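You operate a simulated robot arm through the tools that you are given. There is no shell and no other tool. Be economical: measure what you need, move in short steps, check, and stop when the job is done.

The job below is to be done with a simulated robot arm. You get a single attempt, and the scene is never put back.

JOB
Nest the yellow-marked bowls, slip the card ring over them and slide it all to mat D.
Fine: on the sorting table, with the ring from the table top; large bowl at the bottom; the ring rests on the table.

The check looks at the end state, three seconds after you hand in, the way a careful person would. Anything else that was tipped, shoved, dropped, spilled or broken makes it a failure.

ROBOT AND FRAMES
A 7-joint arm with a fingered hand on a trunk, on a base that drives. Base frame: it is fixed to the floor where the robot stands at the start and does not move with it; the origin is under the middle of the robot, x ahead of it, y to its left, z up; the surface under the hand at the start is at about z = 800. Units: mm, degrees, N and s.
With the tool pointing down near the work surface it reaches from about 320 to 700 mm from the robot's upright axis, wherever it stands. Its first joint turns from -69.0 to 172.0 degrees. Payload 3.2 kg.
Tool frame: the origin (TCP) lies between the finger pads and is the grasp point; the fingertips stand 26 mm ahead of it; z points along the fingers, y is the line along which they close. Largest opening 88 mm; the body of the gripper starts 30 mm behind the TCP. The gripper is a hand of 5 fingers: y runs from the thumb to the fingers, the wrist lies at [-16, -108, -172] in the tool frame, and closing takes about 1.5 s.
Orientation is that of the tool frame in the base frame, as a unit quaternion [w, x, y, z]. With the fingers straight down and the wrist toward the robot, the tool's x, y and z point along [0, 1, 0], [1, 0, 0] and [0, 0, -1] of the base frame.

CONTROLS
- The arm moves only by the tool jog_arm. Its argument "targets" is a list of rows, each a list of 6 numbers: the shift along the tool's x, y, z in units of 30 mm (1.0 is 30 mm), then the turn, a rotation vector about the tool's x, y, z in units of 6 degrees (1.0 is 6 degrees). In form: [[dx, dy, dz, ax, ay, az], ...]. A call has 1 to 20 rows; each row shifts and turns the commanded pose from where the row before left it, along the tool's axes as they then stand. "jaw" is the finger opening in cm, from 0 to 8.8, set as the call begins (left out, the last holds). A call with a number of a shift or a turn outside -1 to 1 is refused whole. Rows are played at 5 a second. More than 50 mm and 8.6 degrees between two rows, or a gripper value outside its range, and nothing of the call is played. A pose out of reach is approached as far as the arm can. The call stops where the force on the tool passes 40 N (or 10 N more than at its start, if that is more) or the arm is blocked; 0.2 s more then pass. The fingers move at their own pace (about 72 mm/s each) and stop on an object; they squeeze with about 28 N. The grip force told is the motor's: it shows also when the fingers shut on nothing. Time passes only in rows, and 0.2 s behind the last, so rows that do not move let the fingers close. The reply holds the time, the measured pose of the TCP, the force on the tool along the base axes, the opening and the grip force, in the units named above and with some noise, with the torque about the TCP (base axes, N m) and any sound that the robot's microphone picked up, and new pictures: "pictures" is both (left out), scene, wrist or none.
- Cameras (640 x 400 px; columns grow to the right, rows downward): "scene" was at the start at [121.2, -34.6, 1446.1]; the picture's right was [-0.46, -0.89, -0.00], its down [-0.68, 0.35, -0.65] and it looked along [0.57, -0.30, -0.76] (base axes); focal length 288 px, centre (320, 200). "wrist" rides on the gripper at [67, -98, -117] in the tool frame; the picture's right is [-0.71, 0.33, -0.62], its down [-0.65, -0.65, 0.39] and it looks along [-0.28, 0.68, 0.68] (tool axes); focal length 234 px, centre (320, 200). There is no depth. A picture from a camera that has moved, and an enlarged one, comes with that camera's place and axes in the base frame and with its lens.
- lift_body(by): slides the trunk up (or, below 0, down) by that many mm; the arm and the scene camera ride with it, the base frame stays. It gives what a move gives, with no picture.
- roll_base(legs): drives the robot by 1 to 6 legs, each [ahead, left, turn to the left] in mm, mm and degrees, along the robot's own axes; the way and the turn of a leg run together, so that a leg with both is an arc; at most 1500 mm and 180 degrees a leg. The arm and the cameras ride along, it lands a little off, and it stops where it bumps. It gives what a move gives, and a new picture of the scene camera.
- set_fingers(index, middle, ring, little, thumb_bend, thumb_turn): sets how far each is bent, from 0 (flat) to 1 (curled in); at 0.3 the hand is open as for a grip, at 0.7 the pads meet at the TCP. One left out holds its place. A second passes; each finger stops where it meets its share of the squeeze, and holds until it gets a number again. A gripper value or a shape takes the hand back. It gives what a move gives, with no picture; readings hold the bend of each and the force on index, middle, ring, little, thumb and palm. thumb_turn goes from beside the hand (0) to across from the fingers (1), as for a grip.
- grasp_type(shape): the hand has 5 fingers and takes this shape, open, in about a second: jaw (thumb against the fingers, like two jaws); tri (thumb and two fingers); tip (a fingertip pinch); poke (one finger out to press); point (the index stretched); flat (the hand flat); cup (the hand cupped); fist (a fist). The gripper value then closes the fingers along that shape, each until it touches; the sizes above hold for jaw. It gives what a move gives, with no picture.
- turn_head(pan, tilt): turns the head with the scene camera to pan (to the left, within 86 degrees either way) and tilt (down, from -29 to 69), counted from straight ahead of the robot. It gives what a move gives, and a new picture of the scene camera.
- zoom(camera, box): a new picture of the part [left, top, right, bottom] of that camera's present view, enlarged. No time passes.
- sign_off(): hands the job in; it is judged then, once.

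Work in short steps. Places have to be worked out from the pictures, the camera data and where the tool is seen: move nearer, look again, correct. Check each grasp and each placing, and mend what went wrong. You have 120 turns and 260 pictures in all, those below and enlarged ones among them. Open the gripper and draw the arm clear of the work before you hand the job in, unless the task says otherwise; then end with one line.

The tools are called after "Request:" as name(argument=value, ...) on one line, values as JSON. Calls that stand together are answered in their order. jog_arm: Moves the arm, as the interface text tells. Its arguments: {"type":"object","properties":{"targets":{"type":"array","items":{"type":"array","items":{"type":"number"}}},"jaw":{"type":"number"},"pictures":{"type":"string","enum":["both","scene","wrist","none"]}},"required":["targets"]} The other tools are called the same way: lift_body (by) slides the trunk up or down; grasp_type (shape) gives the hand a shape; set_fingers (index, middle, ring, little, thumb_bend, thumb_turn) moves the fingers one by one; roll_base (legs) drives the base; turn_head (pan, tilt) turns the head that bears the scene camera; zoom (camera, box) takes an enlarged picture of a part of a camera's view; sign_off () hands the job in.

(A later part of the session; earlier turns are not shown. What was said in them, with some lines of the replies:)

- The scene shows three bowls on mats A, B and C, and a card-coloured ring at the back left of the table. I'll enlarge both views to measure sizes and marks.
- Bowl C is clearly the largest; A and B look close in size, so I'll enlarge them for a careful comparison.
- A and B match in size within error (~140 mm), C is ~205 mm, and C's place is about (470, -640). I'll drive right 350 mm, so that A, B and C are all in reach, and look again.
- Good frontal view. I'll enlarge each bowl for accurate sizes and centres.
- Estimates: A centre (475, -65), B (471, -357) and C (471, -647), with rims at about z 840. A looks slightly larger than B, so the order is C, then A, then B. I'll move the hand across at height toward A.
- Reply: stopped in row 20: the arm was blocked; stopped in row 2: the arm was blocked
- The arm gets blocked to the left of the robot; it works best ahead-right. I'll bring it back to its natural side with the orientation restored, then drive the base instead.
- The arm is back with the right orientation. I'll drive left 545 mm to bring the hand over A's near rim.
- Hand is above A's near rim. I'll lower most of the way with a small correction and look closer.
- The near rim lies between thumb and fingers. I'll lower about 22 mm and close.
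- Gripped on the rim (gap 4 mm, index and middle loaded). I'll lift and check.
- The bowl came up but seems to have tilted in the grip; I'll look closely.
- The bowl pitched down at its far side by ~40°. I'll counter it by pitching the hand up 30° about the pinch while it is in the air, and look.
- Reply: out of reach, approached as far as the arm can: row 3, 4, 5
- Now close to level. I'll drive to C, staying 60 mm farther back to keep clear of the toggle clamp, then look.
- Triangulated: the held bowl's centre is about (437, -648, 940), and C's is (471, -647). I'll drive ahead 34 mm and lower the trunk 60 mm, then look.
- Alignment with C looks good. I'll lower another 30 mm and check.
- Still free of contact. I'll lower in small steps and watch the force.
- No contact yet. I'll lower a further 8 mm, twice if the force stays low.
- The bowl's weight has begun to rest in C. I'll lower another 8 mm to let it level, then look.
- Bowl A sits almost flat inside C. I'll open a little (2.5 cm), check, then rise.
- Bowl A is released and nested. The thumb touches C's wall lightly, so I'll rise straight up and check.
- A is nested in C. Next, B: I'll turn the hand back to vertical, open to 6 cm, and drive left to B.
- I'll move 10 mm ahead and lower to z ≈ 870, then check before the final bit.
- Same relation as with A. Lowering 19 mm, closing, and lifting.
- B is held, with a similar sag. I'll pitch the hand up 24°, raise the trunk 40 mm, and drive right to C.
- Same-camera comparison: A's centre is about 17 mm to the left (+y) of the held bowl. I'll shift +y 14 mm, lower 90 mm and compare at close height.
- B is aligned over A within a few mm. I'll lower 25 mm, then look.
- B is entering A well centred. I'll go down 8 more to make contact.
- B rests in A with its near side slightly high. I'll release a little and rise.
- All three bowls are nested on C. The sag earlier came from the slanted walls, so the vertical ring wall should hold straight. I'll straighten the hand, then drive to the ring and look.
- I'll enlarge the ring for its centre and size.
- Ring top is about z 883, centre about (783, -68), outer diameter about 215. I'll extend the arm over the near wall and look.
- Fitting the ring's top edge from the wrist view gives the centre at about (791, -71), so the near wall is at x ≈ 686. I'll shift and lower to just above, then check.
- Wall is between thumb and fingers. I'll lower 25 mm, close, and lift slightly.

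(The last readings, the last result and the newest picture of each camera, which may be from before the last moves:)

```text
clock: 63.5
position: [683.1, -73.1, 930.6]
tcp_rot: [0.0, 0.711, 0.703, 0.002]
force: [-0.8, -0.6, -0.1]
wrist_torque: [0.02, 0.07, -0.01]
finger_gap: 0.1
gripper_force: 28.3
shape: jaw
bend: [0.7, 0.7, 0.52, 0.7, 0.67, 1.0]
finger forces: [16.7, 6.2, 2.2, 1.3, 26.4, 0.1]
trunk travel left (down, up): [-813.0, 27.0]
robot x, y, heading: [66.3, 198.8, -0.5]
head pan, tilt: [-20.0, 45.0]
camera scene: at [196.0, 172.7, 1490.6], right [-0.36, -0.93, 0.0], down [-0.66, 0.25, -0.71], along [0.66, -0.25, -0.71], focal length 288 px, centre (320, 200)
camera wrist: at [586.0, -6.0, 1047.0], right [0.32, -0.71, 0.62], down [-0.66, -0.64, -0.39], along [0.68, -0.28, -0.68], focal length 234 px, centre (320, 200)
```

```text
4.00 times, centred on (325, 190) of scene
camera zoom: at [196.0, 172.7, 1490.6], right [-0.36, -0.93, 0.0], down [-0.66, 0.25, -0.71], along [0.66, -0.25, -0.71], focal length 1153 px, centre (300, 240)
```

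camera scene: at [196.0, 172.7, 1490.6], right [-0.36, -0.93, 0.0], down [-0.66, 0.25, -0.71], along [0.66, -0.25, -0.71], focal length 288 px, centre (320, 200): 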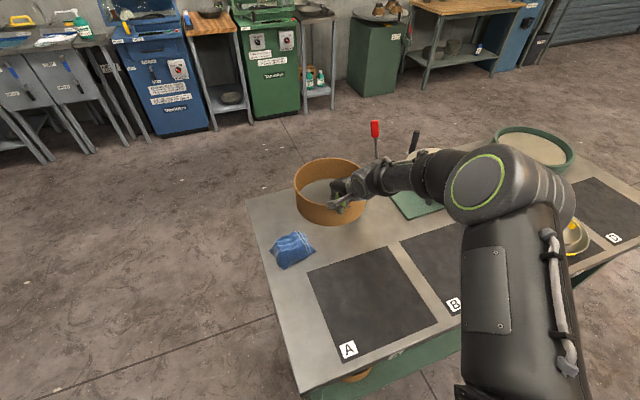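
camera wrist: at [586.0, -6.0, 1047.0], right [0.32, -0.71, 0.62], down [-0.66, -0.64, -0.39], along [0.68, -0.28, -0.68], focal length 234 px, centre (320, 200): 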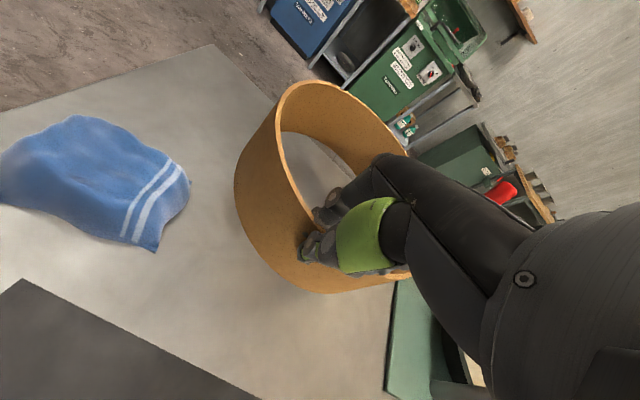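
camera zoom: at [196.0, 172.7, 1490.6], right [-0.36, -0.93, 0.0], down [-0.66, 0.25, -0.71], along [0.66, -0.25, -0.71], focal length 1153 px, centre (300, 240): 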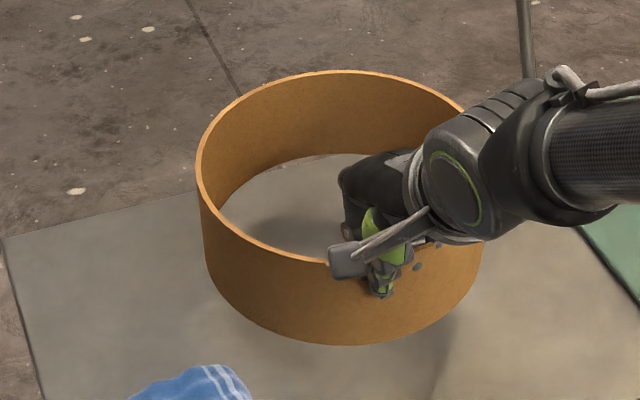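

The ring is up and level. I'll raise it further and retract it toward the robot.

Request:
jog_arm(targets=[[0, 0, -1, 0, 0, 0], [0, 0, -1, 0, 0, 0], [0, 0, -1, 0, 0, 0], [0, -1, 0, 0, 0, 0], [0, -1, 0, 0, 0, 0], [0, -1, 0, 0, 0, 0], [0, -1, 0, 0, 0, 0], [0, -1, 0, 0, 0, 0], [0, -1, 0, 0, 0, 0]], pictures="none")

Request:
roll_base(legs=[[-140, 0, 0.7], [0, -550, 0]])

Request:
turn_head(pan=-35, tilt=52)

```text
clock: 65.5
position: [513.2, -67.5, 1015.5]
tcp_rot: [-0.018, 0.708, 0.706, -0.012]
force: [0.0, 0.3, -0.8]
wrist_torque: [0.02, 0.1, 0.03]
finger_gap: 0.0
gripper_force: 27.8
shape: jaw
bend: [0.7, 0.7, 0.53, 0.7, 0.67, 1.0]
finger forces: [16.6, 6.2, 2.1, 1.5, 26.2, 0.0]
out of reach, approached as far as the arm can: row 9
trunk travel left (down, up): [-813.0, 27.0]
robot x, y, heading: [68.1, 202.9, -1.1]
head pan, tilt: [-20.0, 45.0]
```

```text
clock: 69.6
position: [371.2, -609.0, 1014.2]
tcp_rot: [-0.019, 0.706, 0.708, -0.011]
force: [0.7, 0.3, -0.4]
wrist_torque: [0.02, 0.06, 0.03]
finger_gap: 0.0
gripper_force: 27.7
shape: jaw
bend: [0.7, 0.7, 0.55, 0.7, 0.73, 1.0]
finger forces: [16.2, 6.6, 1.7, 1.6, 25.7, 0.1]
trunk travel left (down, up): [-813.0, 27.0]
robot x, y, heading: [-78.4, -343.4, -0.2]
head pan, tilt: [-20.0, 45.0]
camera scene: at [54.3, -371.7, 1490.5], right [-0.35, -0.94, 0.0], down [-0.66, 0.25, -0.71], along [0.66, -0.25, -0.71], focal length 288 px, centre (320, 200)
```

scene: 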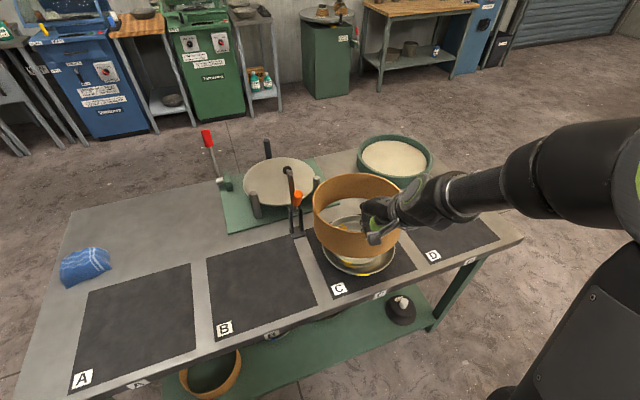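

```text
clock: 70.3
position: [371.7, -609.6, 1014.2]
tcp_rot: [-0.019, 0.706, 0.708, -0.011]
force: [0.2, -0.3, -1.3]
wrist_torque: [0.03, 0.08, -0.02]
finger_gap: 0.1
gripper_force: 27.7
shape: jaw
bend: [0.7, 0.7, 0.55, 0.7, 0.73, 1.0]
finger forces: [16.0, 6.5, 1.7, 1.6, 25.8, 0.0]
trunk travel left (down, up): [-813.0, 27.0]
robot x, y, heading: [-74.8, -348.1, -0.3]
head pan, tilt: [-35.0, 52.0]
camera scene: at [39.3, -386.9, 1481.0], right [-0.58, -0.82, 0.0], down [-0.64, 0.46, -0.62], along [0.5, -0.36, -0.79], focal length 288 px, centre (320, 200)
```

scene: 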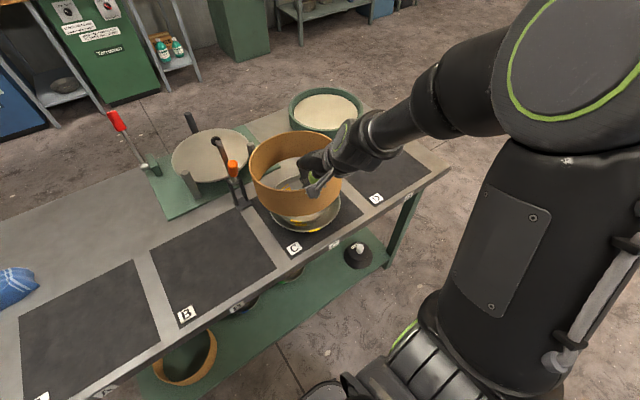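

The ring is nearly over C. I'll enlarge both views to judge level and offset.

Request:
zoom(camera="scene", box=[220, 110, 380, 250])

Request:
zoom(camera="wrist", box=[120, 40, 440, 340])

```text
2.86 times, centred on (300, 180) of scene
camera zoom: at [39.3, -386.9, 1481.0], right [-0.58, -0.82, 0.0], down [-0.64, 0.46, -0.62], along [0.5, -0.36, -0.79], focal length 824 px, centre (377, 257)
```

zoom: 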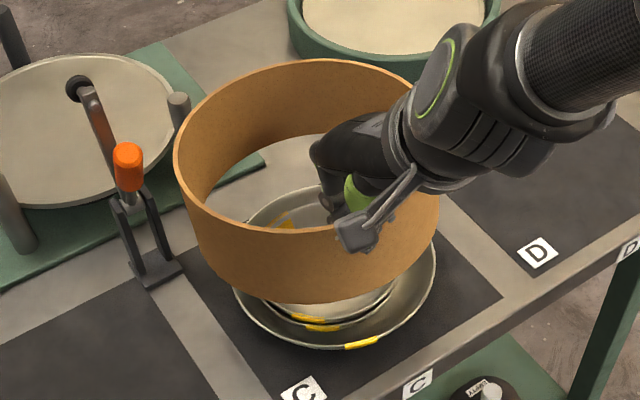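

```text
1.33 times, centred on (280, 190) of wrist
camera zoom: at [279.4, -545.6, 1136.3], right [0.36, -0.71, 0.6], down [-0.67, -0.65, -0.37], along [0.65, -0.27, -0.71], focal length 312 px, centre (373, 213)
```

zoom: 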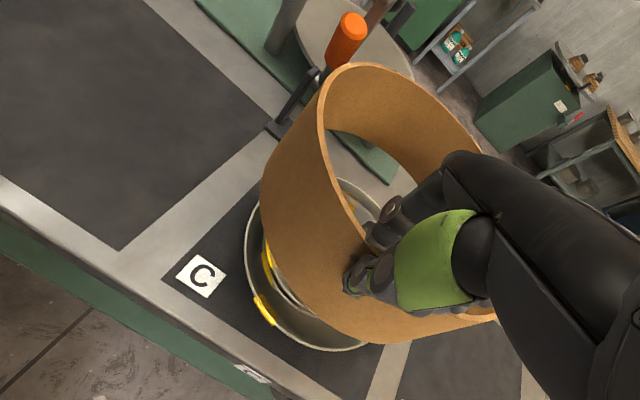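

Same-camera comparison says the ring must go about (-8, -14) mm. The hand is also ~2.4° off level, from the reach limit. I'll extend the arm 21 mm with the level fix, and drive back 29 mm and right 14 mm.

Request:
jog_arm(targets=[[0, 0.35, 0, 0, 0, 0], [0, 0.35, 0, -0.4, 0, 0]], pictures="none")

Request:
roll_base(legs=[[-29, -14, 0]])

Request:
lift_body(by=-45)

Request:
zoom(camera="scene", box=[220, 80, 380, 220])

Request:
zoom(camera="wrist", box=[120, 40, 440, 340])

```text
clock: 70.9
position: [393.1, -610.6, 1013.9]
tcp_rot: [-0.005, 0.705, 0.709, 0.004]
force: [0.1, -0.2, 0.3]
wrist_torque: [0.02, 0.04, -0.03]
finger_gap: 0.1
gripper_force: 27.9
shape: jaw
bend: [0.7, 0.7, 0.55, 0.7, 0.73, 1.0]
finger forces: [16.0, 6.6, 1.7, 1.6, 25.9, 0.0]
trunk travel left (down, up): [-813.0, 27.0]
robot x, y, heading: [-76.3, -346.3, -0.4]
head pan, tilt: [-35.0, 52.0]
```

```text
clock: 71.8
position: [365.7, -621.4, 1013.4]
tcp_rot: [-0.005, 0.706, 0.708, 0.004]
force: [-0.2, 0.0, -0.6]
wrist_torque: [0.03, 0.11, 0.0]
finger_gap: 0.2
gripper_force: 28.1
shape: jaw
bend: [0.7, 0.7, 0.55, 0.7, 0.73, 1.0]
finger forces: [16.2, 6.5, 1.7, 1.6, 25.7, 0.0]
trunk travel left (down, up): [-813.0, 27.0]
robot x, y, heading: [-101.3, -357.2, -0.3]
head pan, tilt: [-35.0, 52.0]
camera scene: at [12.7, -399.5, 1480.8], right [-0.58, -0.82, 0.0], down [-0.64, 0.46, -0.61], along [0.5, -0.36, -0.79], focal length 288 px, centre (320, 200)
```

scene: 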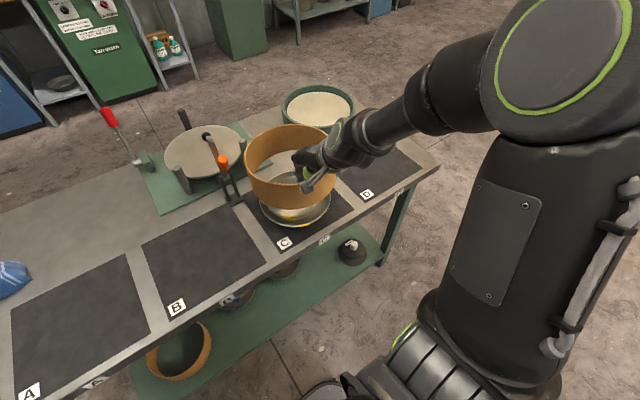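

```text
clock: 72.7
position: [364.5, -621.7, 969.0]
tcp_rot: [-0.003, 0.706, 0.709, 0.003]
force: [0.3, 0.2, -0.4]
wrist_torque: [0.03, 0.07, 0.01]
finger_gap: 0.0
gripper_force: 28.0
shape: jaw
bend: [0.7, 0.7, 0.55, 0.7, 0.73, 1.0]
finger forces: [16.1, 6.5, 1.8, 1.8, 25.8, 0.0]
trunk travel left (down, up): [-768.0, 72.0]
robot x, y, heading: [-105.2, -360.2, -0.6]
head pan, tilt: [-35.0, 52.0]
```

```text
2.86 times, centred on (300, 150) of scene
camera zoom: at [10.4, -400.1, 1435.9], right [-0.58, -0.81, 0.0], down [-0.64, 0.46, -0.62], along [0.5, -0.36, -0.79], focal length 824 px, centre (377, 343)
```

zoom: 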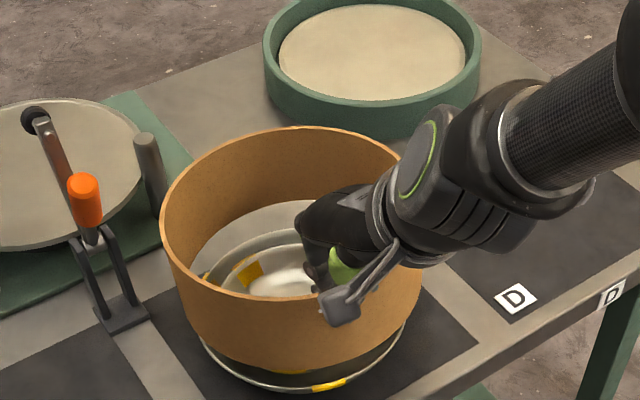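

```text
1.33 times, centred on (280, 190) of wrist
camera zoom: at [266.8, -558.6, 1086.0], right [0.33, -0.71, 0.62], down [-0.65, -0.65, -0.4], along [0.68, -0.27, -0.68], focal length 312 px, centre (373, 213)
```

zoom: 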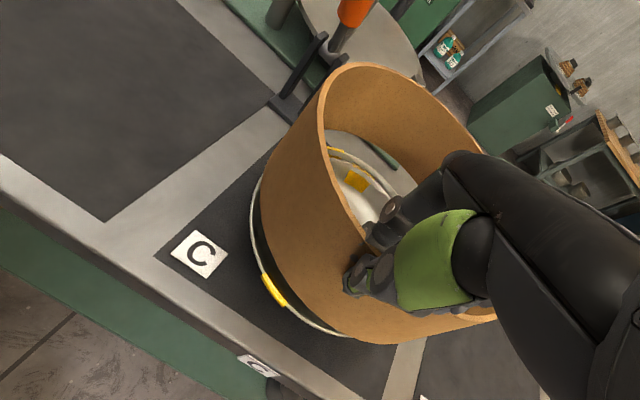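

The ring is level and within ~3 mm of C in the scene view. I'll lower 28 mm to just above C's rim and look again.

Request:
lift_body(by=-28)

Request:
zoom(camera="scene", box=[220, 80, 380, 220])

Request:
zoom(camera="wrist", box=[160, 60, 420, 320])

```text
clock: 73.4
position: [364.1, -623.1, 940.5]
tcp_rot: [-0.004, 0.706, 0.708, 0.004]
force: [-0.4, 0.3, -1.0]
wrist_torque: [0.01, 0.05, -0.01]
finger_gap: 0.0
gripper_force: 27.9
shape: jaw
bend: [0.7, 0.7, 0.55, 0.7, 0.73, 1.0]
finger forces: [16.2, 6.5, 1.7, 1.5, 25.9, 0.1]
trunk travel left (down, up): [-740.0, 100.0]
robot x, y, heading: [-100.2, -354.3, -0.5]
head pan, tilt: [-35.0, 52.0]
```

```text
2.86 times, centred on (300, 150) of scene
camera zoom: at [9.9, -400.4, 1407.9], right [-0.58, -0.81, 0.0], down [-0.64, 0.46, -0.62], along [0.5, -0.36, -0.79], focal length 824 px, centre (377, 343)
```

zoom: 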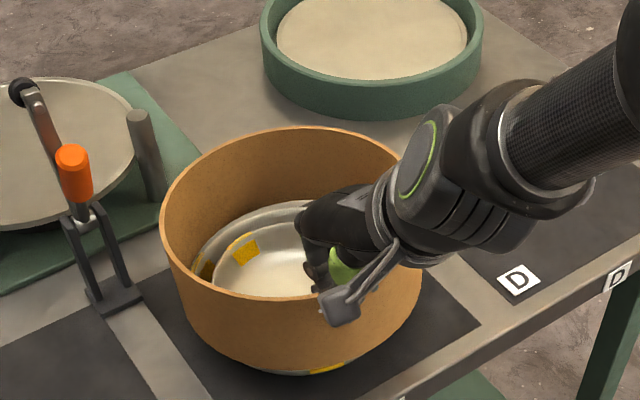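

```text
1.54 times, centred on (290, 190) of wrist
camera zoom: at [266.3, -558.8, 1058.1], right [0.33, -0.71, 0.62], down [-0.65, -0.65, -0.4], along [0.68, -0.27, -0.68], focal length 360 px, centre (366, 215)
```

zoom: 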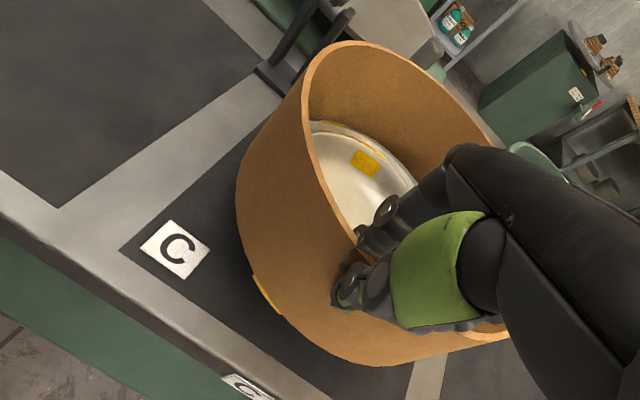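

The offset is within a few mm. I'll lower gently by the arm, watching the contact force.

Request:
jog_arm(targets=[[0, 0, 0.15, 0, 0, 0], [0, 0, 0.15, 0, 0, 0], [0, 0, 0.15, 0, 0, 0]], pictures="none")

Request:
zoom(camera="scene", box=[240, 100, 350, 220])

Request:
zoom(camera="wrist", box=[160, 60, 420, 320])

```text
clock: 74.2
position: [364.2, -621.0, 927.8]
tcp_rot: [-0.003, 0.706, 0.709, 0.004]
force: [0.8, 0.4, -0.9]
wrist_torque: [0.05, 0.07, -0.01]
finger_gap: 0.0
gripper_force: 27.7
shape: jaw
bend: [0.7, 0.7, 0.55, 0.7, 0.73, 1.0]
finger forces: [16.2, 6.5, 1.7, 1.6, 25.8, 0.0]
trunk travel left (down, up): [-740.0, 100.0]
robot x, y, heading: [-104.9, -359.2, -0.3]
head pan, tilt: [-35.0, 52.0]
```

```text
3.33 times, centred on (295, 160) of scene
camera zoom: at [10.3, -400.7, 1408.0], right [-0.58, -0.81, 0.0], down [-0.64, 0.46, -0.62], along [0.5, -0.36, -0.79], focal length 961 px, centre (403, 333)
```

zoom: 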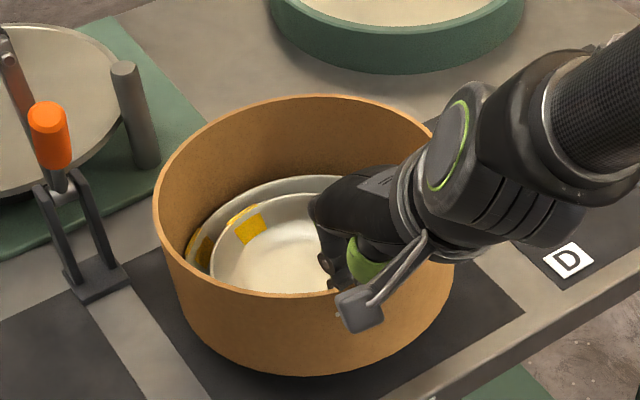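

```text
1.54 times, centred on (290, 190) of wrist
camera zoom: at [266.8, -558.7, 1044.5], right [0.33, -0.71, 0.62], down [-0.65, -0.65, -0.4], along [0.68, -0.27, -0.68], focal length 360 px, centre (366, 215)
```

zoom: 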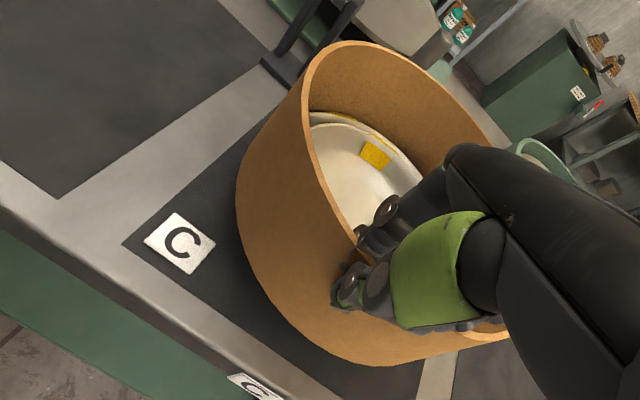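

Still no contact, with the ring's lower edge about at C's rim. I'll continue down.

Request:
jog_arm(targets=[[0, 0, 0.15, 0, 0, 0], [0, 0, 0.15, 0, 0, 0], [0, 0, 0.15, 0, 0, 0]], pictures="none")

Request:
zoom(camera="scene", box=[240, 100, 350, 220])

Request:
zoom(camera="wrist", box=[160, 60, 420, 320])

```text
clock: 75.0
position: [363.7, -623.0, 914.4]
tcp_rot: [-0.004, 0.706, 0.709, 0.004]
force: [0.4, -1.2, -0.7]
wrist_torque: [0.0, 0.04, 0.0]
finger_gap: 0.1
gripper_force: 28.1
shape: jaw
bend: [0.7, 0.7, 0.55, 0.7, 0.73, 1.0]
finger forces: [16.2, 6.6, 1.7, 1.5, 25.8, 0.0]
trunk travel left (down, up): [-740.0, 100.0]
robot x, y, heading: [-101.5, -359.1, -0.2]
head pan, tilt: [-35.0, 52.0]
```

```text
3.33 times, centred on (295, 160) of scene
camera zoom: at [10.3, -400.7, 1408.0], right [-0.58, -0.81, 0.0], down [-0.64, 0.46, -0.62], along [0.5, -0.36, -0.79], focal length 961 px, centre (403, 333)
```

zoom: 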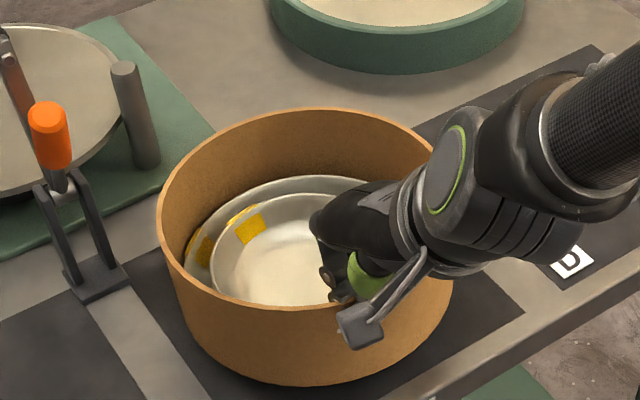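

```text
1.54 times, centred on (290, 190) of wrist
camera zoom: at [267.0, -558.7, 1031.2], right [0.33, -0.71, 0.62], down [-0.65, -0.65, -0.4], along [0.68, -0.27, -0.68], focal length 360 px, centre (366, 215)
```

zoom: 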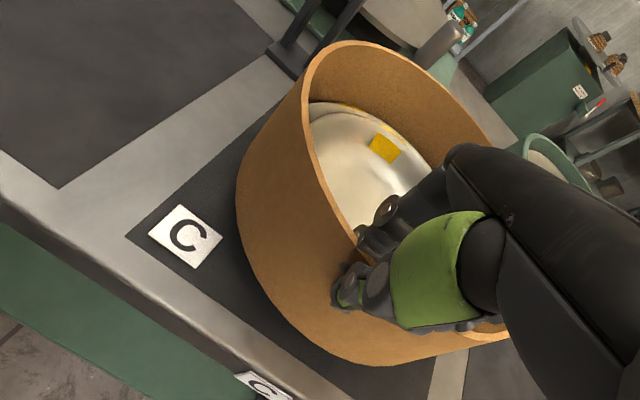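

The ring has passed C's rim without contact. I'll lower the rest of the way (force-guarded).

Request:
jog_arm(targets=[[0, 0, 0.2, 0, 0, 0], [0, 0, 0.2, 0, 0, 0], [0, 0, 0.2, 0, 0, 0], [0, 0, 0.2, 0, 0, 0]], pictures="none")

Request:
zoom(camera="wrist", box=[160, 60, 420, 320])

```text
clock: 76.0
position: [363.3, -622.4, 889.7]
tcp_rot: [-0.005, 0.706, 0.708, 0.004]
force: [-0.6, -0.3, -0.6]
wrist_torque: [-0.01, 0.05, 0.02]
finger_gap: 0.0
gripper_force: 28.3
shape: jaw
bend: [0.7, 0.7, 0.55, 0.7, 0.73, 1.0]
finger forces: [15.7, 6.5, 1.7, 1.5, 25.9, 0.1]
trunk travel left (down, up): [-740.0, 100.0]
robot x, y, heading: [-106.5, -356.9, -0.4]
head pan, tilt: [-35.0, 52.0]
```

```text
1.54 times, centred on (290, 190) of wrist
camera zoom: at [266.3, -558.2, 1007.3], right [0.33, -0.71, 0.62], down [-0.65, -0.65, -0.4], along [0.68, -0.27, -0.68], focal length 360 px, centre (366, 215)
```

zoom: 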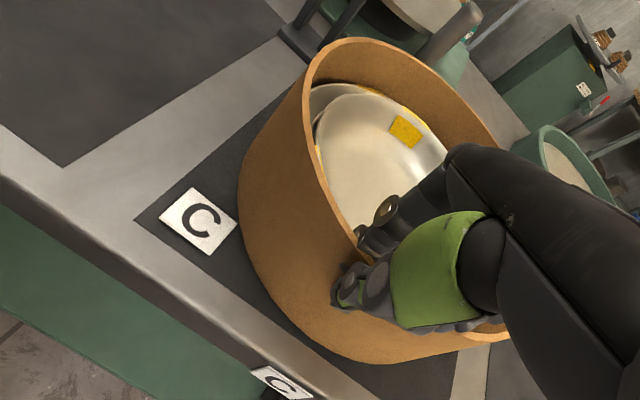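

Nearly down. I'll lower the last few mm until the ring meets the mat.

Request:
jog_arm(targets=[[0, 0, 0.1, 0, 0, 0], [0, 0, 0.07, 0, 0, 0]])

Request:
turn_head(pan=-50, tilt=48)

```text
clock: 76.6
position: [362.7, -622.3, 884.7]
tcp_rot: [-0.004, 0.706, 0.708, 0.005]
force: [-2.4, 1.4, 1.0]
wrist_torque: [0.05, 0.03, -0.02]
finger_gap: 0.0
gripper_force: 27.9
shape: jaw
bend: [0.7, 0.7, 0.55, 0.7, 0.73, 1.0]
finger forces: [15.4, 6.3, 1.5, 1.3, 26.6, 0.1]
trunk travel left (down, up): [-740.0, 100.0]
robot x, y, heading: [-106.1, -355.6, -0.4]
head pan, tilt: [-35.0, 52.0]
camera scene: at [9.2, -400.4, 1408.1], right [-0.58, -0.81, 0.0], down [-0.64, 0.46, -0.62], along [0.5, -0.36, -0.79], focal length 288 px, centre (320, 200)
camera wrist: at [265.9, -558.1, 1002.4], right [0.33, -0.71, 0.62], down [-0.65, -0.65, -0.4], along [0.68, -0.27, -0.68], focal length 234 px, centre (320, 200)
```

scene: 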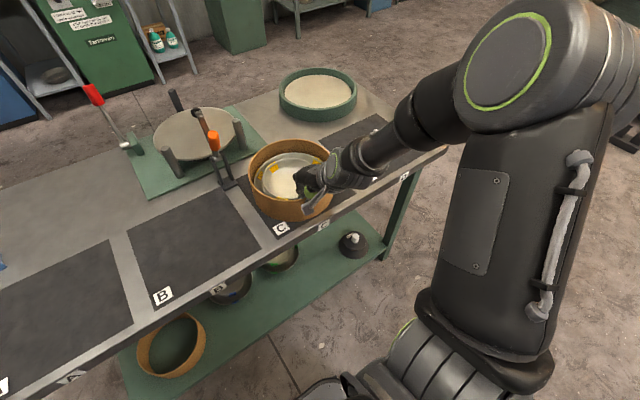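
wrist: 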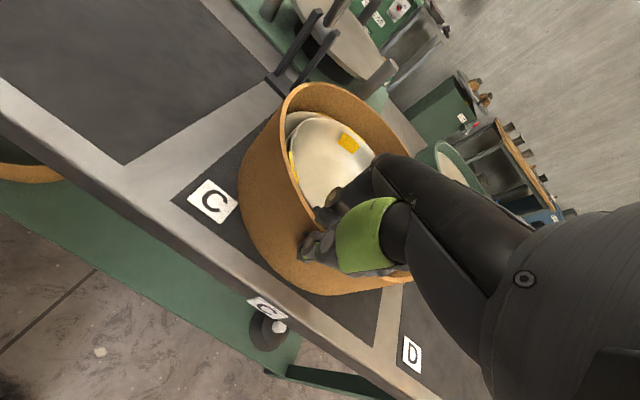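

```text
clock: 77.4
position: [362.9, -622.5, 885.1]
tcp_rot: [-0.004, 0.705, 0.709, 0.006]
force: [-2.7, -0.2, 0.0]
wrist_torque: [0.04, 0.04, -0.01]
finger_gap: 0.1
gripper_force: 28.0
shape: jaw
bend: [0.7, 0.7, 0.55, 0.7, 0.73, 1.0]
finger forces: [15.6, 6.3, 1.4, 1.2, 26.6, 0.1]
trunk travel left (down, up): [-740.0, 100.0]
robot x, y, heading: [-103.4, -359.9, -0.4]
head pan, tilt: [-50.0, 48.0]
camera scene: at [-1.6, -417.5, 1413.4], right [-0.77, -0.64, 0.0], down [-0.47, 0.57, -0.67], along [0.43, -0.52, -0.74], focal length 288 px, centre (320, 200)
```

scene: 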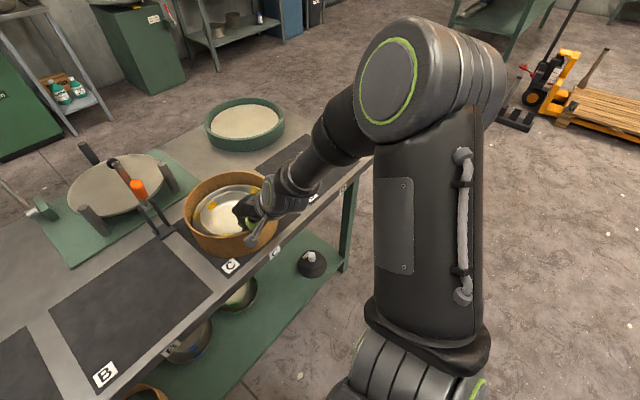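

The ring rests on the mat. I notice other bowls on the shelf below, so I'll check whether they carry yellow marks.

Request:
zoom(camera="scene", box=[130, 230, 340, 400])

```text
2.35 times, centred on (235, 315) of scene
camera zoom: at [-1.6, -417.5, 1413.4], right [-0.77, -0.64, 0.0], down [-0.47, 0.57, -0.67], along [0.43, -0.52, -0.74], focal length 678 px, centre (520, -71)
```

zoom: 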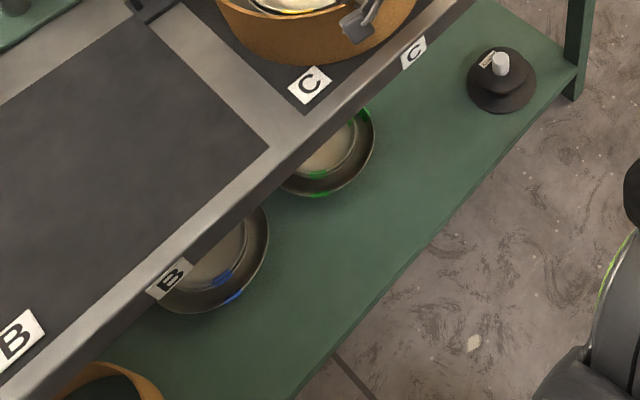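

The shelf bowls are marked blue and green, so they aren't ours. Now I slide everything toward D, first 150 mm.

Request:
roll_base(legs=[[4, -150, 0]])

Request:
zoom(camera="wrist", box=[120, 40, 440, 340])

```text
clock: 78.7
position: [366.7, -770.6, 886.6]
tcp_rot: [-0.004, 0.706, 0.709, 0.004]
force: [0.6, 0.8, 1.6]
wrist_torque: [0.04, 0.02, -0.01]
finger_gap: 0.0
gripper_force: 28.1
shape: jaw
bend: [0.7, 0.7, 0.55, 0.7, 0.73, 1.0]
finger forces: [17.1, 6.6, 2.1, 1.5, 27.2, 0.0]
trunk travel left (down, up): [-740.0, 100.0]
robot x, y, heading: [-98.9, -508.1, -0.2]
head pan, tilt: [-50.0, 48.0]
camera scene: at [2.0, -567.4, 1413.3], right [-0.77, -0.64, 0.0], down [-0.47, 0.57, -0.67], along [0.43, -0.52, -0.74], focal length 288 px, centre (320, 200)
```

scene: 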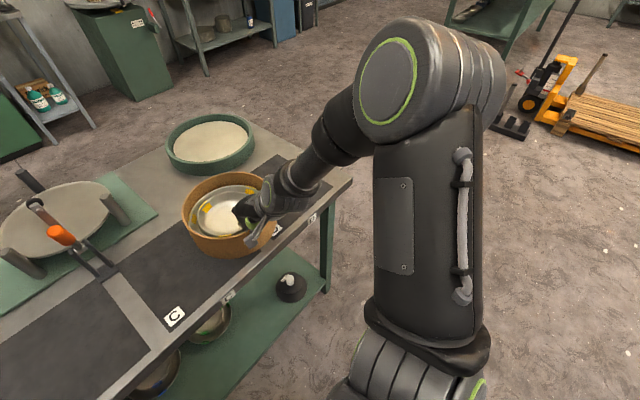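

```text
1.33 times, centred on (280, 190) of wrist
camera zoom: at [269.5, -707.6, 1002.0], right [0.34, -0.71, 0.62], down [-0.65, -0.65, -0.4], along [0.68, -0.27, -0.68], focal length 312 px, centre (373, 213)
```

zoom: 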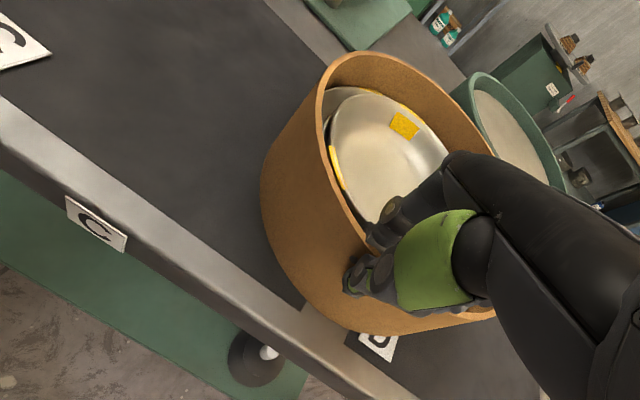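

It slides well. To avoid catching D's label I'll raise the ring 4 mm for the remainder, and go on 143 mm with a slight +x shift.

Request:
jog_arm(targets=[[0, 0, -0.13, 0, 0, 0]], pictures="none")

Request:
roll_base(legs=[[6, -143, 0]])

Request:
turn_head(pan=-35, tilt=52)

Request:
zoom(camera="scene", box=[180, 90, 380, 260])

Request:
zoom(camera="wrist", box=[80, 0, 480, 400])

```text
clock: 79.1
position: [366.3, -770.2, 889.3]
tcp_rot: [-0.004, 0.705, 0.709, 0.004]
force: [0.7, -0.4, -0.4]
wrist_torque: [0.05, 0.09, 0.02]
finger_gap: 0.0
gripper_force: 27.6
shape: jaw
bend: [0.7, 0.7, 0.55, 0.7, 0.73, 1.0]
finger forces: [16.9, 6.4, 2.1, 1.6, 26.6, 0.0]
trunk travel left (down, up): [-740.0, 100.0]
robot x, y, heading: [-99.6, -504.5, -0.1]
head pan, tilt: [-50.0, 48.0]
```

```text
clock: 80.5
position: [371.7, -913.9, 888.9]
tcp_rot: [-0.004, 0.705, 0.709, 0.004]
force: [0.1, 0.0, -0.2]
wrist_torque: [0.0, 0.07, 0.01]
finger_gap: 0.1
gripper_force: 28.0
shape: jaw
bend: [0.7, 0.7, 0.55, 0.7, 0.73, 1.0]
finger forces: [16.7, 6.6, 2.2, 1.7, 26.5, 0.1]
trunk travel left (down, up): [-740.0, 100.0]
robot x, y, heading: [-96.1, -650.7, -0.2]
head pan, tilt: [-50.0, 48.0]
camera scene: at [7.2, -710.1, 1413.3], right [-0.77, -0.64, 0.0], down [-0.47, 0.57, -0.67], along [0.43, -0.52, -0.74], focal length 288 px, centre (320, 200)
```

scene: 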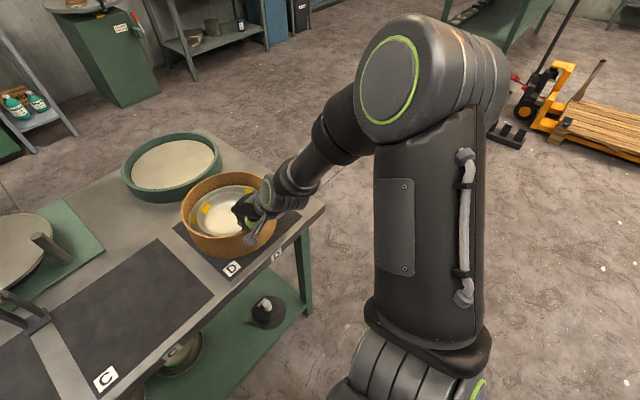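

```text
clock: 81.2
position: [372.5, -913.0, 889.2]
tcp_rot: [-0.004, 0.705, 0.709, 0.005]
force: [0.6, 0.0, -1.6]
wrist_torque: [0.01, 0.06, 0.0]
finger_gap: 0.0
gripper_force: 28.2
shape: jaw
bend: [0.7, 0.7, 0.55, 0.7, 0.73, 1.0]
finger forces: [16.7, 6.5, 2.2, 1.7, 26.8, 0.1]
trunk travel left (down, up): [-740.0, 100.0]
robot x, y, heading: [-94.7, -651.0, -0.3]
head pan, tilt: [-35.0, 52.0]
camera scene: at [18.2, -692.4, 1408.0], right [-0.58, -0.81, 0.0], down [-0.64, 0.46, -0.62], along [0.5, -0.36, -0.79], focal length 288 px, centre (320, 200)
```

scene: 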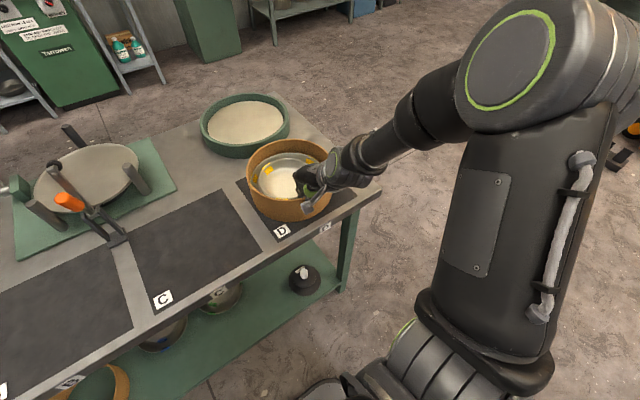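

```text
2.35 times, centred on (280, 175) of scene
camera zoom: at [18.2, -692.4, 1408.0], right [-0.58, -0.81, 0.0], down [-0.64, 0.46, -0.62], along [0.5, -0.36, -0.79], focal length 678 px, centre (414, 259)
```

zoom: 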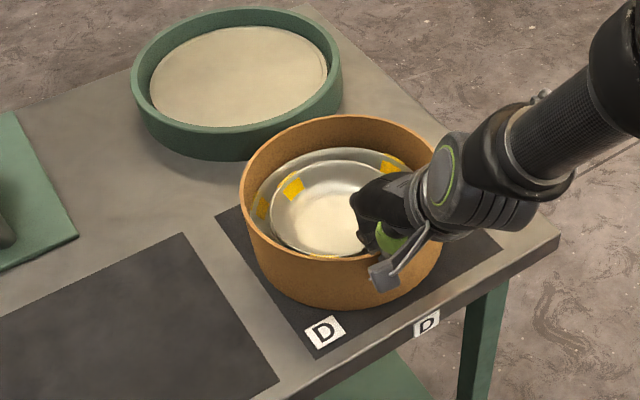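

```text
1.00 times, centred on (280, 200) of wrist (not enlarged: the box is as wide or as high as the picture)
camera zoom: at [274.8, -849.9, 1006.0], right [0.34, -0.71, 0.62], down [-0.65, -0.65, -0.4], along [0.68, -0.27, -0.68], focal length 234 px, centre (360, 200)
```

zoom: 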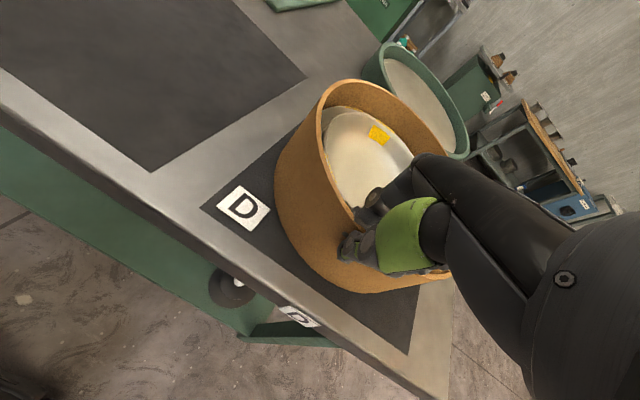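

Everything slid along. Mat D's centre is about (476, -939), and the ring's is (470, -922). I'll shift 17 mm more right and 5 mm ahead, then set the ring down.

Request:
roll_base(legs=[[5, -17, 0]])

Request:
jog_arm(targets=[[0, 0, 0.1, 0, 0, 0], [0, 0, 0.06, 0, 0, 0]], pictures="none")

Request:
zoom(camera="scene", box=[180, 90, 380, 260])

```text
clock: 82.0
position: [377.6, -929.3, 888.9]
tcp_rot: [-0.004, 0.706, 0.708, 0.004]
force: [0.0, 0.4, -1.0]
wrist_torque: [-0.03, 0.07, -0.02]
finger_gap: 0.0
gripper_force: 28.1
shape: jaw
bend: [0.7, 0.7, 0.55, 0.7, 0.73, 1.0]
finger forces: [16.8, 6.4, 2.0, 1.6, 26.8, 0.0]
trunk travel left (down, up): [-740.0, 100.0]
robot x, y, heading: [-92.7, -668.3, -0.5]
head pan, tilt: [-35.0, 52.0]
camera scene: at [22.8, -708.3, 1408.0], right [-0.58, -0.82, 0.0], down [-0.64, 0.46, -0.62], along [0.5, -0.36, -0.79], focal length 288 px, centre (320, 200)
```

scene: 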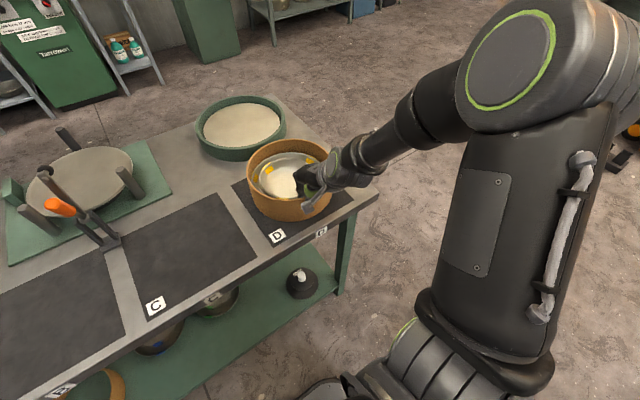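

```text
clock: 82.6
position: [377.5, -930.4, 884.6]
tcp_rot: [-0.004, 0.707, 0.708, 0.005]
force: [0.1, 0.9, 0.9]
wrist_torque: [0.01, 0.05, 0.01]
finger_gap: 0.0
gripper_force: 27.7
shape: jaw
bend: [0.7, 0.7, 0.56, 0.7, 0.73, 1.0]
finger forces: [16.7, 6.6, 2.2, 1.7, 27.2, 0.0]
trunk travel left (down, up): [-740.0, 100.0]
robot x, y, heading: [-91.0, -668.1, -0.2]
head pan, tilt: [-35.0, 52.0]
```

```text
2.35 times, centred on (280, 175) of scene
camera zoom: at [22.6, -709.3, 1408.1], right [-0.58, -0.82, 0.0], down [-0.64, 0.46, -0.62], along [0.5, -0.36, -0.79], focal length 678 px, centre (414, 259)
```

zoom: 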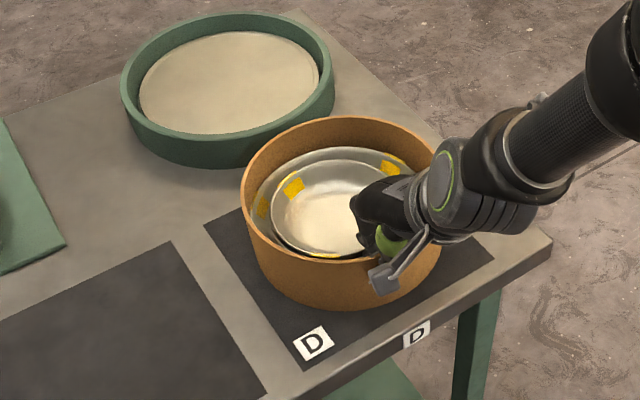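

The ring is down, centred on D with the bowls inside. I'll open just 1.8 cm to free the wall without touching the bowls, then rise.

Request:
jog_arm(targets=[[0, 0, 0, 0, 0, 0], [0, 0, 0, 0, 0, 0], [0, 0, 0, 0, 0, 0]], jaw=1.8, pictures="none")

Request:
zoom(camera="wrist", box=[180, 60, 400, 300])

```text
clock: 83.4
position: [376.5, -930.5, 885.2]
tcp_rot: [-0.004, 0.706, 0.708, 0.005]
force: [-1.5, -0.4, 0.2]
wrist_torque: [-0.05, 0.0, 0.01]
finger_gap: 17.8
gripper_force: 0.0
shape: jaw
bend: [0.62, 0.58, 0.72, 0.61, 0.49, 1.0]
finger forces: [0.0, 1.0, 0.1, 0.0, 0.0, 0.0]
trunk travel left (down, up): [-740.0, 100.0]
robot x, y, heading: [-90.7, -663.8, -0.3]
head pan, tilt: [-35.0, 52.0]
```

```text
1.67 times, centred on (290, 180) of wrist
camera zoom: at [279.4, -866.7, 1001.4], right [0.33, -0.71, 0.62], down [-0.65, -0.65, -0.4], along [0.68, -0.27, -0.68], focal length 390 px, centre (370, 233)
```

zoom: 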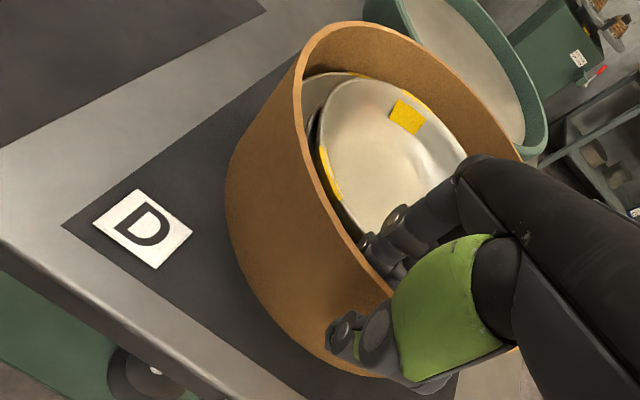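

Released, with only a 1 N touch on the middle finger. I'll rise straight up slowly.

Request:
jog_arm(targets=[[0, 0, -0.3, 0, 0, 0], [0, 0, -0.3, 0, 0, 0], [0, 0, -0.4, 0, 0, 0]], pictures="wrist")

Request:
jog_arm(targets=[[0, 0, -1, 0, 0, 0], [0, 0, -1, 0, 0, 0], [0, 0, -1, 0, 0, 0], [0, 0, -1, 0, 0, 0]], pictures="wrist")

```text
clock: 84.2
position: [377.8, -930.6, 915.3]
tcp_rot: [-0.005, 0.705, 0.709, 0.004]
force: [0.5, 0.4, 1.1]
wrist_torque: [0.01, 0.02, 0.02]
finger_gap: 17.8
gripper_force: 0.1
shape: jaw
bend: [0.62, 0.57, 0.72, 0.61, 0.48, 1.0]
finger forces: [0.0, 0.0, 0.0, 0.1, 0.0, 0.1]
trunk travel left (down, up): [-740.0, 100.0]
robot x, y, heading: [-91.0, -667.9, -0.4]
head pan, tilt: [-35.0, 52.0]
camera wrist: at [279.2, -867.3, 1031.8], right [0.33, -0.71, 0.62], down [-0.65, -0.65, -0.4], along [0.68, -0.27, -0.68], focal length 234 px, centre (320, 200)
```

wrist: 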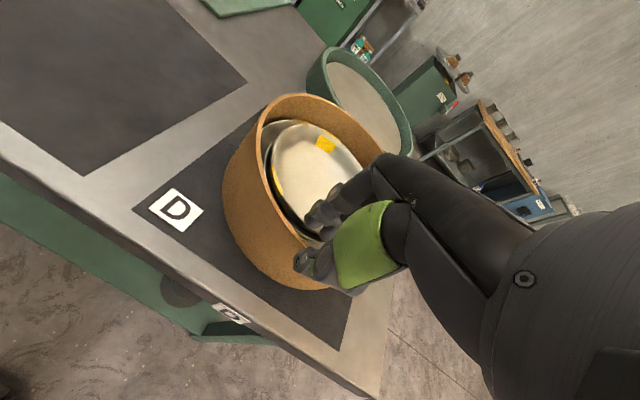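

```text
clock: 85.2
position: [376.9, -931.2, 1036.0]
tcp_rot: [-0.003, 0.705, 0.709, 0.005]
force: [-0.9, 0.8, 0.2]
wrist_torque: [-0.01, -0.02, -0.02]
finger_gap: 18.2
gripper_force: 0.0
shape: jaw
bend: [0.62, 0.57, 0.72, 0.61, 0.48, 1.0]
finger forces: [0.0, 0.0, 0.1, 0.0, 0.0, 0.1]
trunk travel left (down, up): [-740.0, 100.0]
robot x, y, heading: [-92.5, -662.4, -0.4]
head pan, tilt: [-35.0, 52.0]
camera wrist: at [279.2, -867.8, 1151.9], right [0.33, -0.71, 0.62], down [-0.65, -0.65, -0.4], along [0.68, -0.27, -0.68], focal length 234 px, centre (320, 200)
```

wrist: 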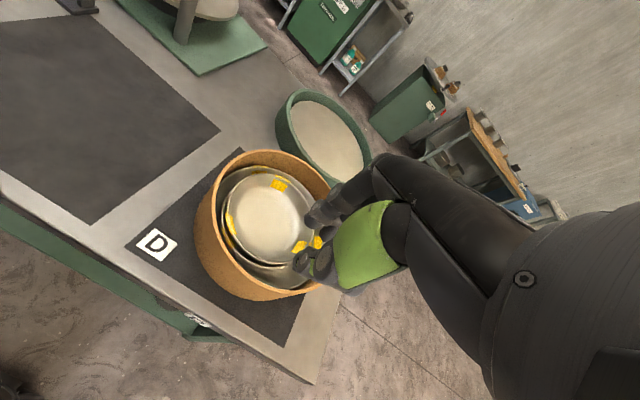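

The hand is clear. I'll open it, back off, and inspect the result with the head camera.

Request:
jog_arm(targets=[[0, 0, -1, 0, 0, 0], [0, 0, -0.5, 0, 0, 0]], jaw=8.8, pictures="none")

Request:
roll_base(legs=[[-130, -200, 0]])

Request:
lift_body(by=100)

Request:
turn_head(pan=0, tilt=48)

```text
clock: 85.8
position: [377.6, -932.5, 1079.2]
tcp_rot: [-0.004, 0.706, 0.708, 0.004]
force: [0.1, -0.4, 0.3]
wrist_torque: [-0.02, -0.01, 0.01]
finger_gap: 87.6
gripper_force: 0.1
shape: jaw
bend: [0.3, 0.3, 0.3, 0.3, 0.3, 0.97]
finger forces: [0.0, 0.1, 0.0, 0.0, 0.1, 0.1]
trunk travel left (down, up): [-740.0, 100.0]
robot x, y, heading: [-90.9, -664.2, -0.3]
head pan, tilt: [-35.0, 52.0]
```

```text
clock: 87.6
position: [247.9, -1131.8, 1078.8]
tcp_rot: [-0.004, 0.705, 0.709, 0.004]
force: [0.1, 0.1, -0.8]
wrist_torque: [0.03, 0.0, -0.01]
finger_gap: 87.9
gripper_force: 0.1
shape: jaw
bend: [0.3, 0.3, 0.3, 0.3, 0.3, 0.97]
finger forces: [0.1, 0.1, 0.0, 0.0, 0.0, 0.0]
trunk travel left (down, up): [-740.0, 100.0]
robot x, y, heading: [-217.4, -865.9, -0.3]
head pan, tilt: [-35.0, 52.0]
camera scene: at [-107.9, -908.3, 1408.0], right [-0.58, -0.82, 0.0], down [-0.64, 0.46, -0.62], along [0.5, -0.36, -0.79], focal length 288 px, centre (320, 200)
```

scene: 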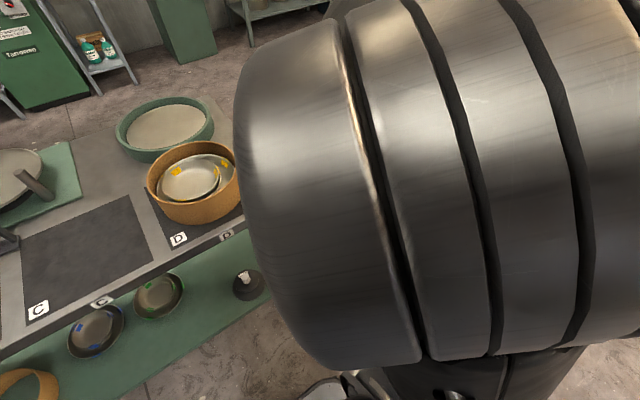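

```text
clock: 88.9
position: [245.9, -1131.1, 1178.7]
tcp_rot: [-0.005, 0.705, 0.709, 0.004]
force: [-0.1, 0.5, -0.6]
wrist_torque: [0.02, -0.03, 0.0]
finger_gap: 87.9
gripper_force: 0.1
shape: jaw
bend: [0.3, 0.3, 0.3, 0.3, 0.3, 0.97]
finger forces: [0.0, 0.0, 0.0, 0.0, 0.0, 0.1]
trunk travel left (down, up): [-840.0, 0.0]
robot x, y, heading: [-222.0, -864.3, -0.1]
head pan, tilt: [-35.0, 52.0]
```

```text
clock: 89.9
position: [246.5, -1130.8, 1178.6]
tcp_rot: [-0.004, 0.705, 0.709, 0.004]
force: [-0.2, 1.2, 0.1]
wrist_torque: [0.02, 0.03, 0.01]
finger_gap: 87.8
gripper_force: 0.0
shape: jaw
bend: [0.3, 0.3, 0.3, 0.3, 0.3, 0.97]
finger forces: [0.0, 0.0, 0.1, 0.1, 0.0, 0.0]
trunk travel left (down, up): [-840.0, 0.0]
robot x, y, heading: [-220.5, -867.0, -0.4]
head pan, tilt: [0.0, 48.0]
camera scene: at [-90.3, -865.3, 1513.4], right [-0.01, -1.0, 0.0], down [-0.74, 0.0, -0.67], along [0.67, 0.0, -0.74], focal length 288 px, centre (320, 200)
```

scene: 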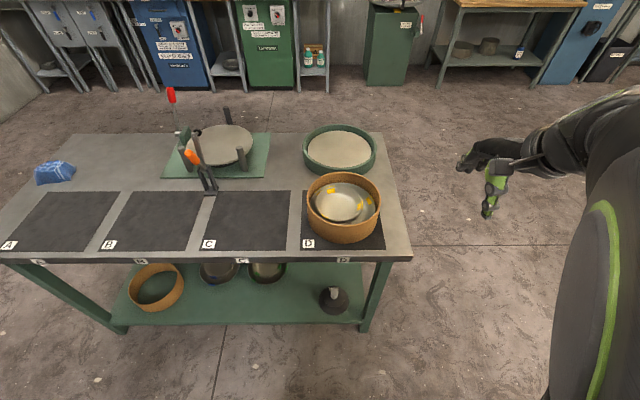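

Request:
zoom(camera="scene", box=[285, 160, 405, 260])

Request:
zoom(camera="scene", box=[140, 80, 300, 260])

```text
4.00 times, centred on (345, 210) of scene
camera zoom: at [-90.3, -865.3, 1513.4], right [-0.01, -1.0, 0.0], down [-0.74, 0.0, -0.67], along [0.67, 0.0, -0.74], focal length 1153 px, centre (220, 160)
```

zoom: 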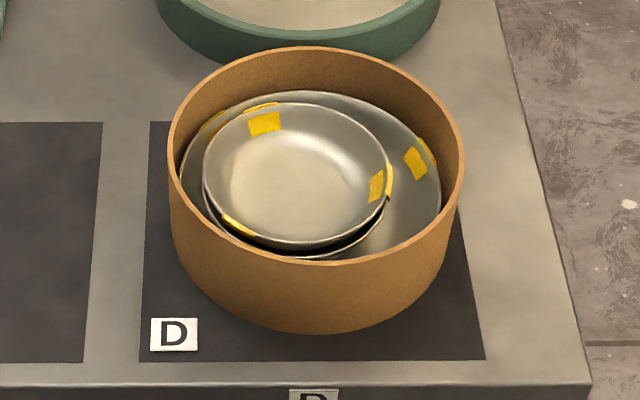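

```text
2.22 times, centred on (220, 170) of scene
camera zoom: at [-90.3, -865.3, 1513.4], right [-0.01, -1.0, 0.0], down [-0.74, 0.0, -0.67], along [0.67, 0.0, -0.74], focal length 641 px, centre (542, 267)
```

zoom: 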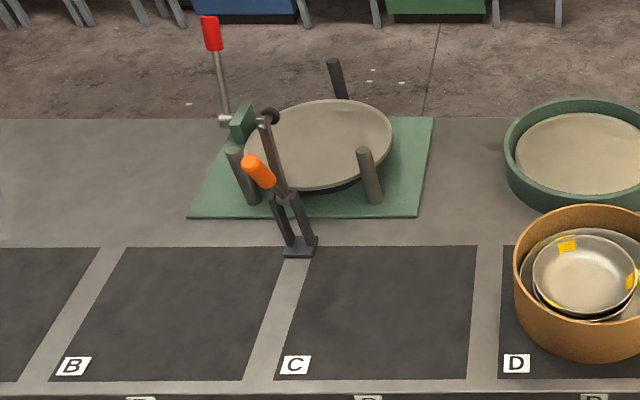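

The ring and stack are on D and nothing else has moved. I'll take one closer look at how level the inner bowls sit.

Request:
zoom(camera="scene", box=[315, 165, 375, 225])

```text
6.67 times, centred on (345, 195) of scene
camera zoom: at [-90.3, -865.3, 1513.4], right [-0.01, -1.0, 0.0], down [-0.74, 0.0, -0.67], along [0.67, 0.0, -0.74], focal length 1922 px, centre (153, 233)
```

zoom: 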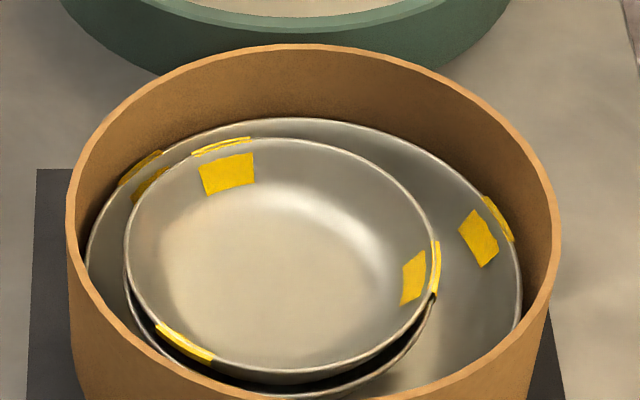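

The bowls are nested and close to level, all inside the ring. The ring is flat on mat D, the hand is open and clear, and nothing else was disturbed. Handing in.

Request:
sign_off()

```text
The job is handed in.
```

The three yellow-marked bowls are nested with the large one at the bottom, inside the table-top card ring, and the ring rests flat on mat D; the two small bowls lean a few degrees inside the large one.
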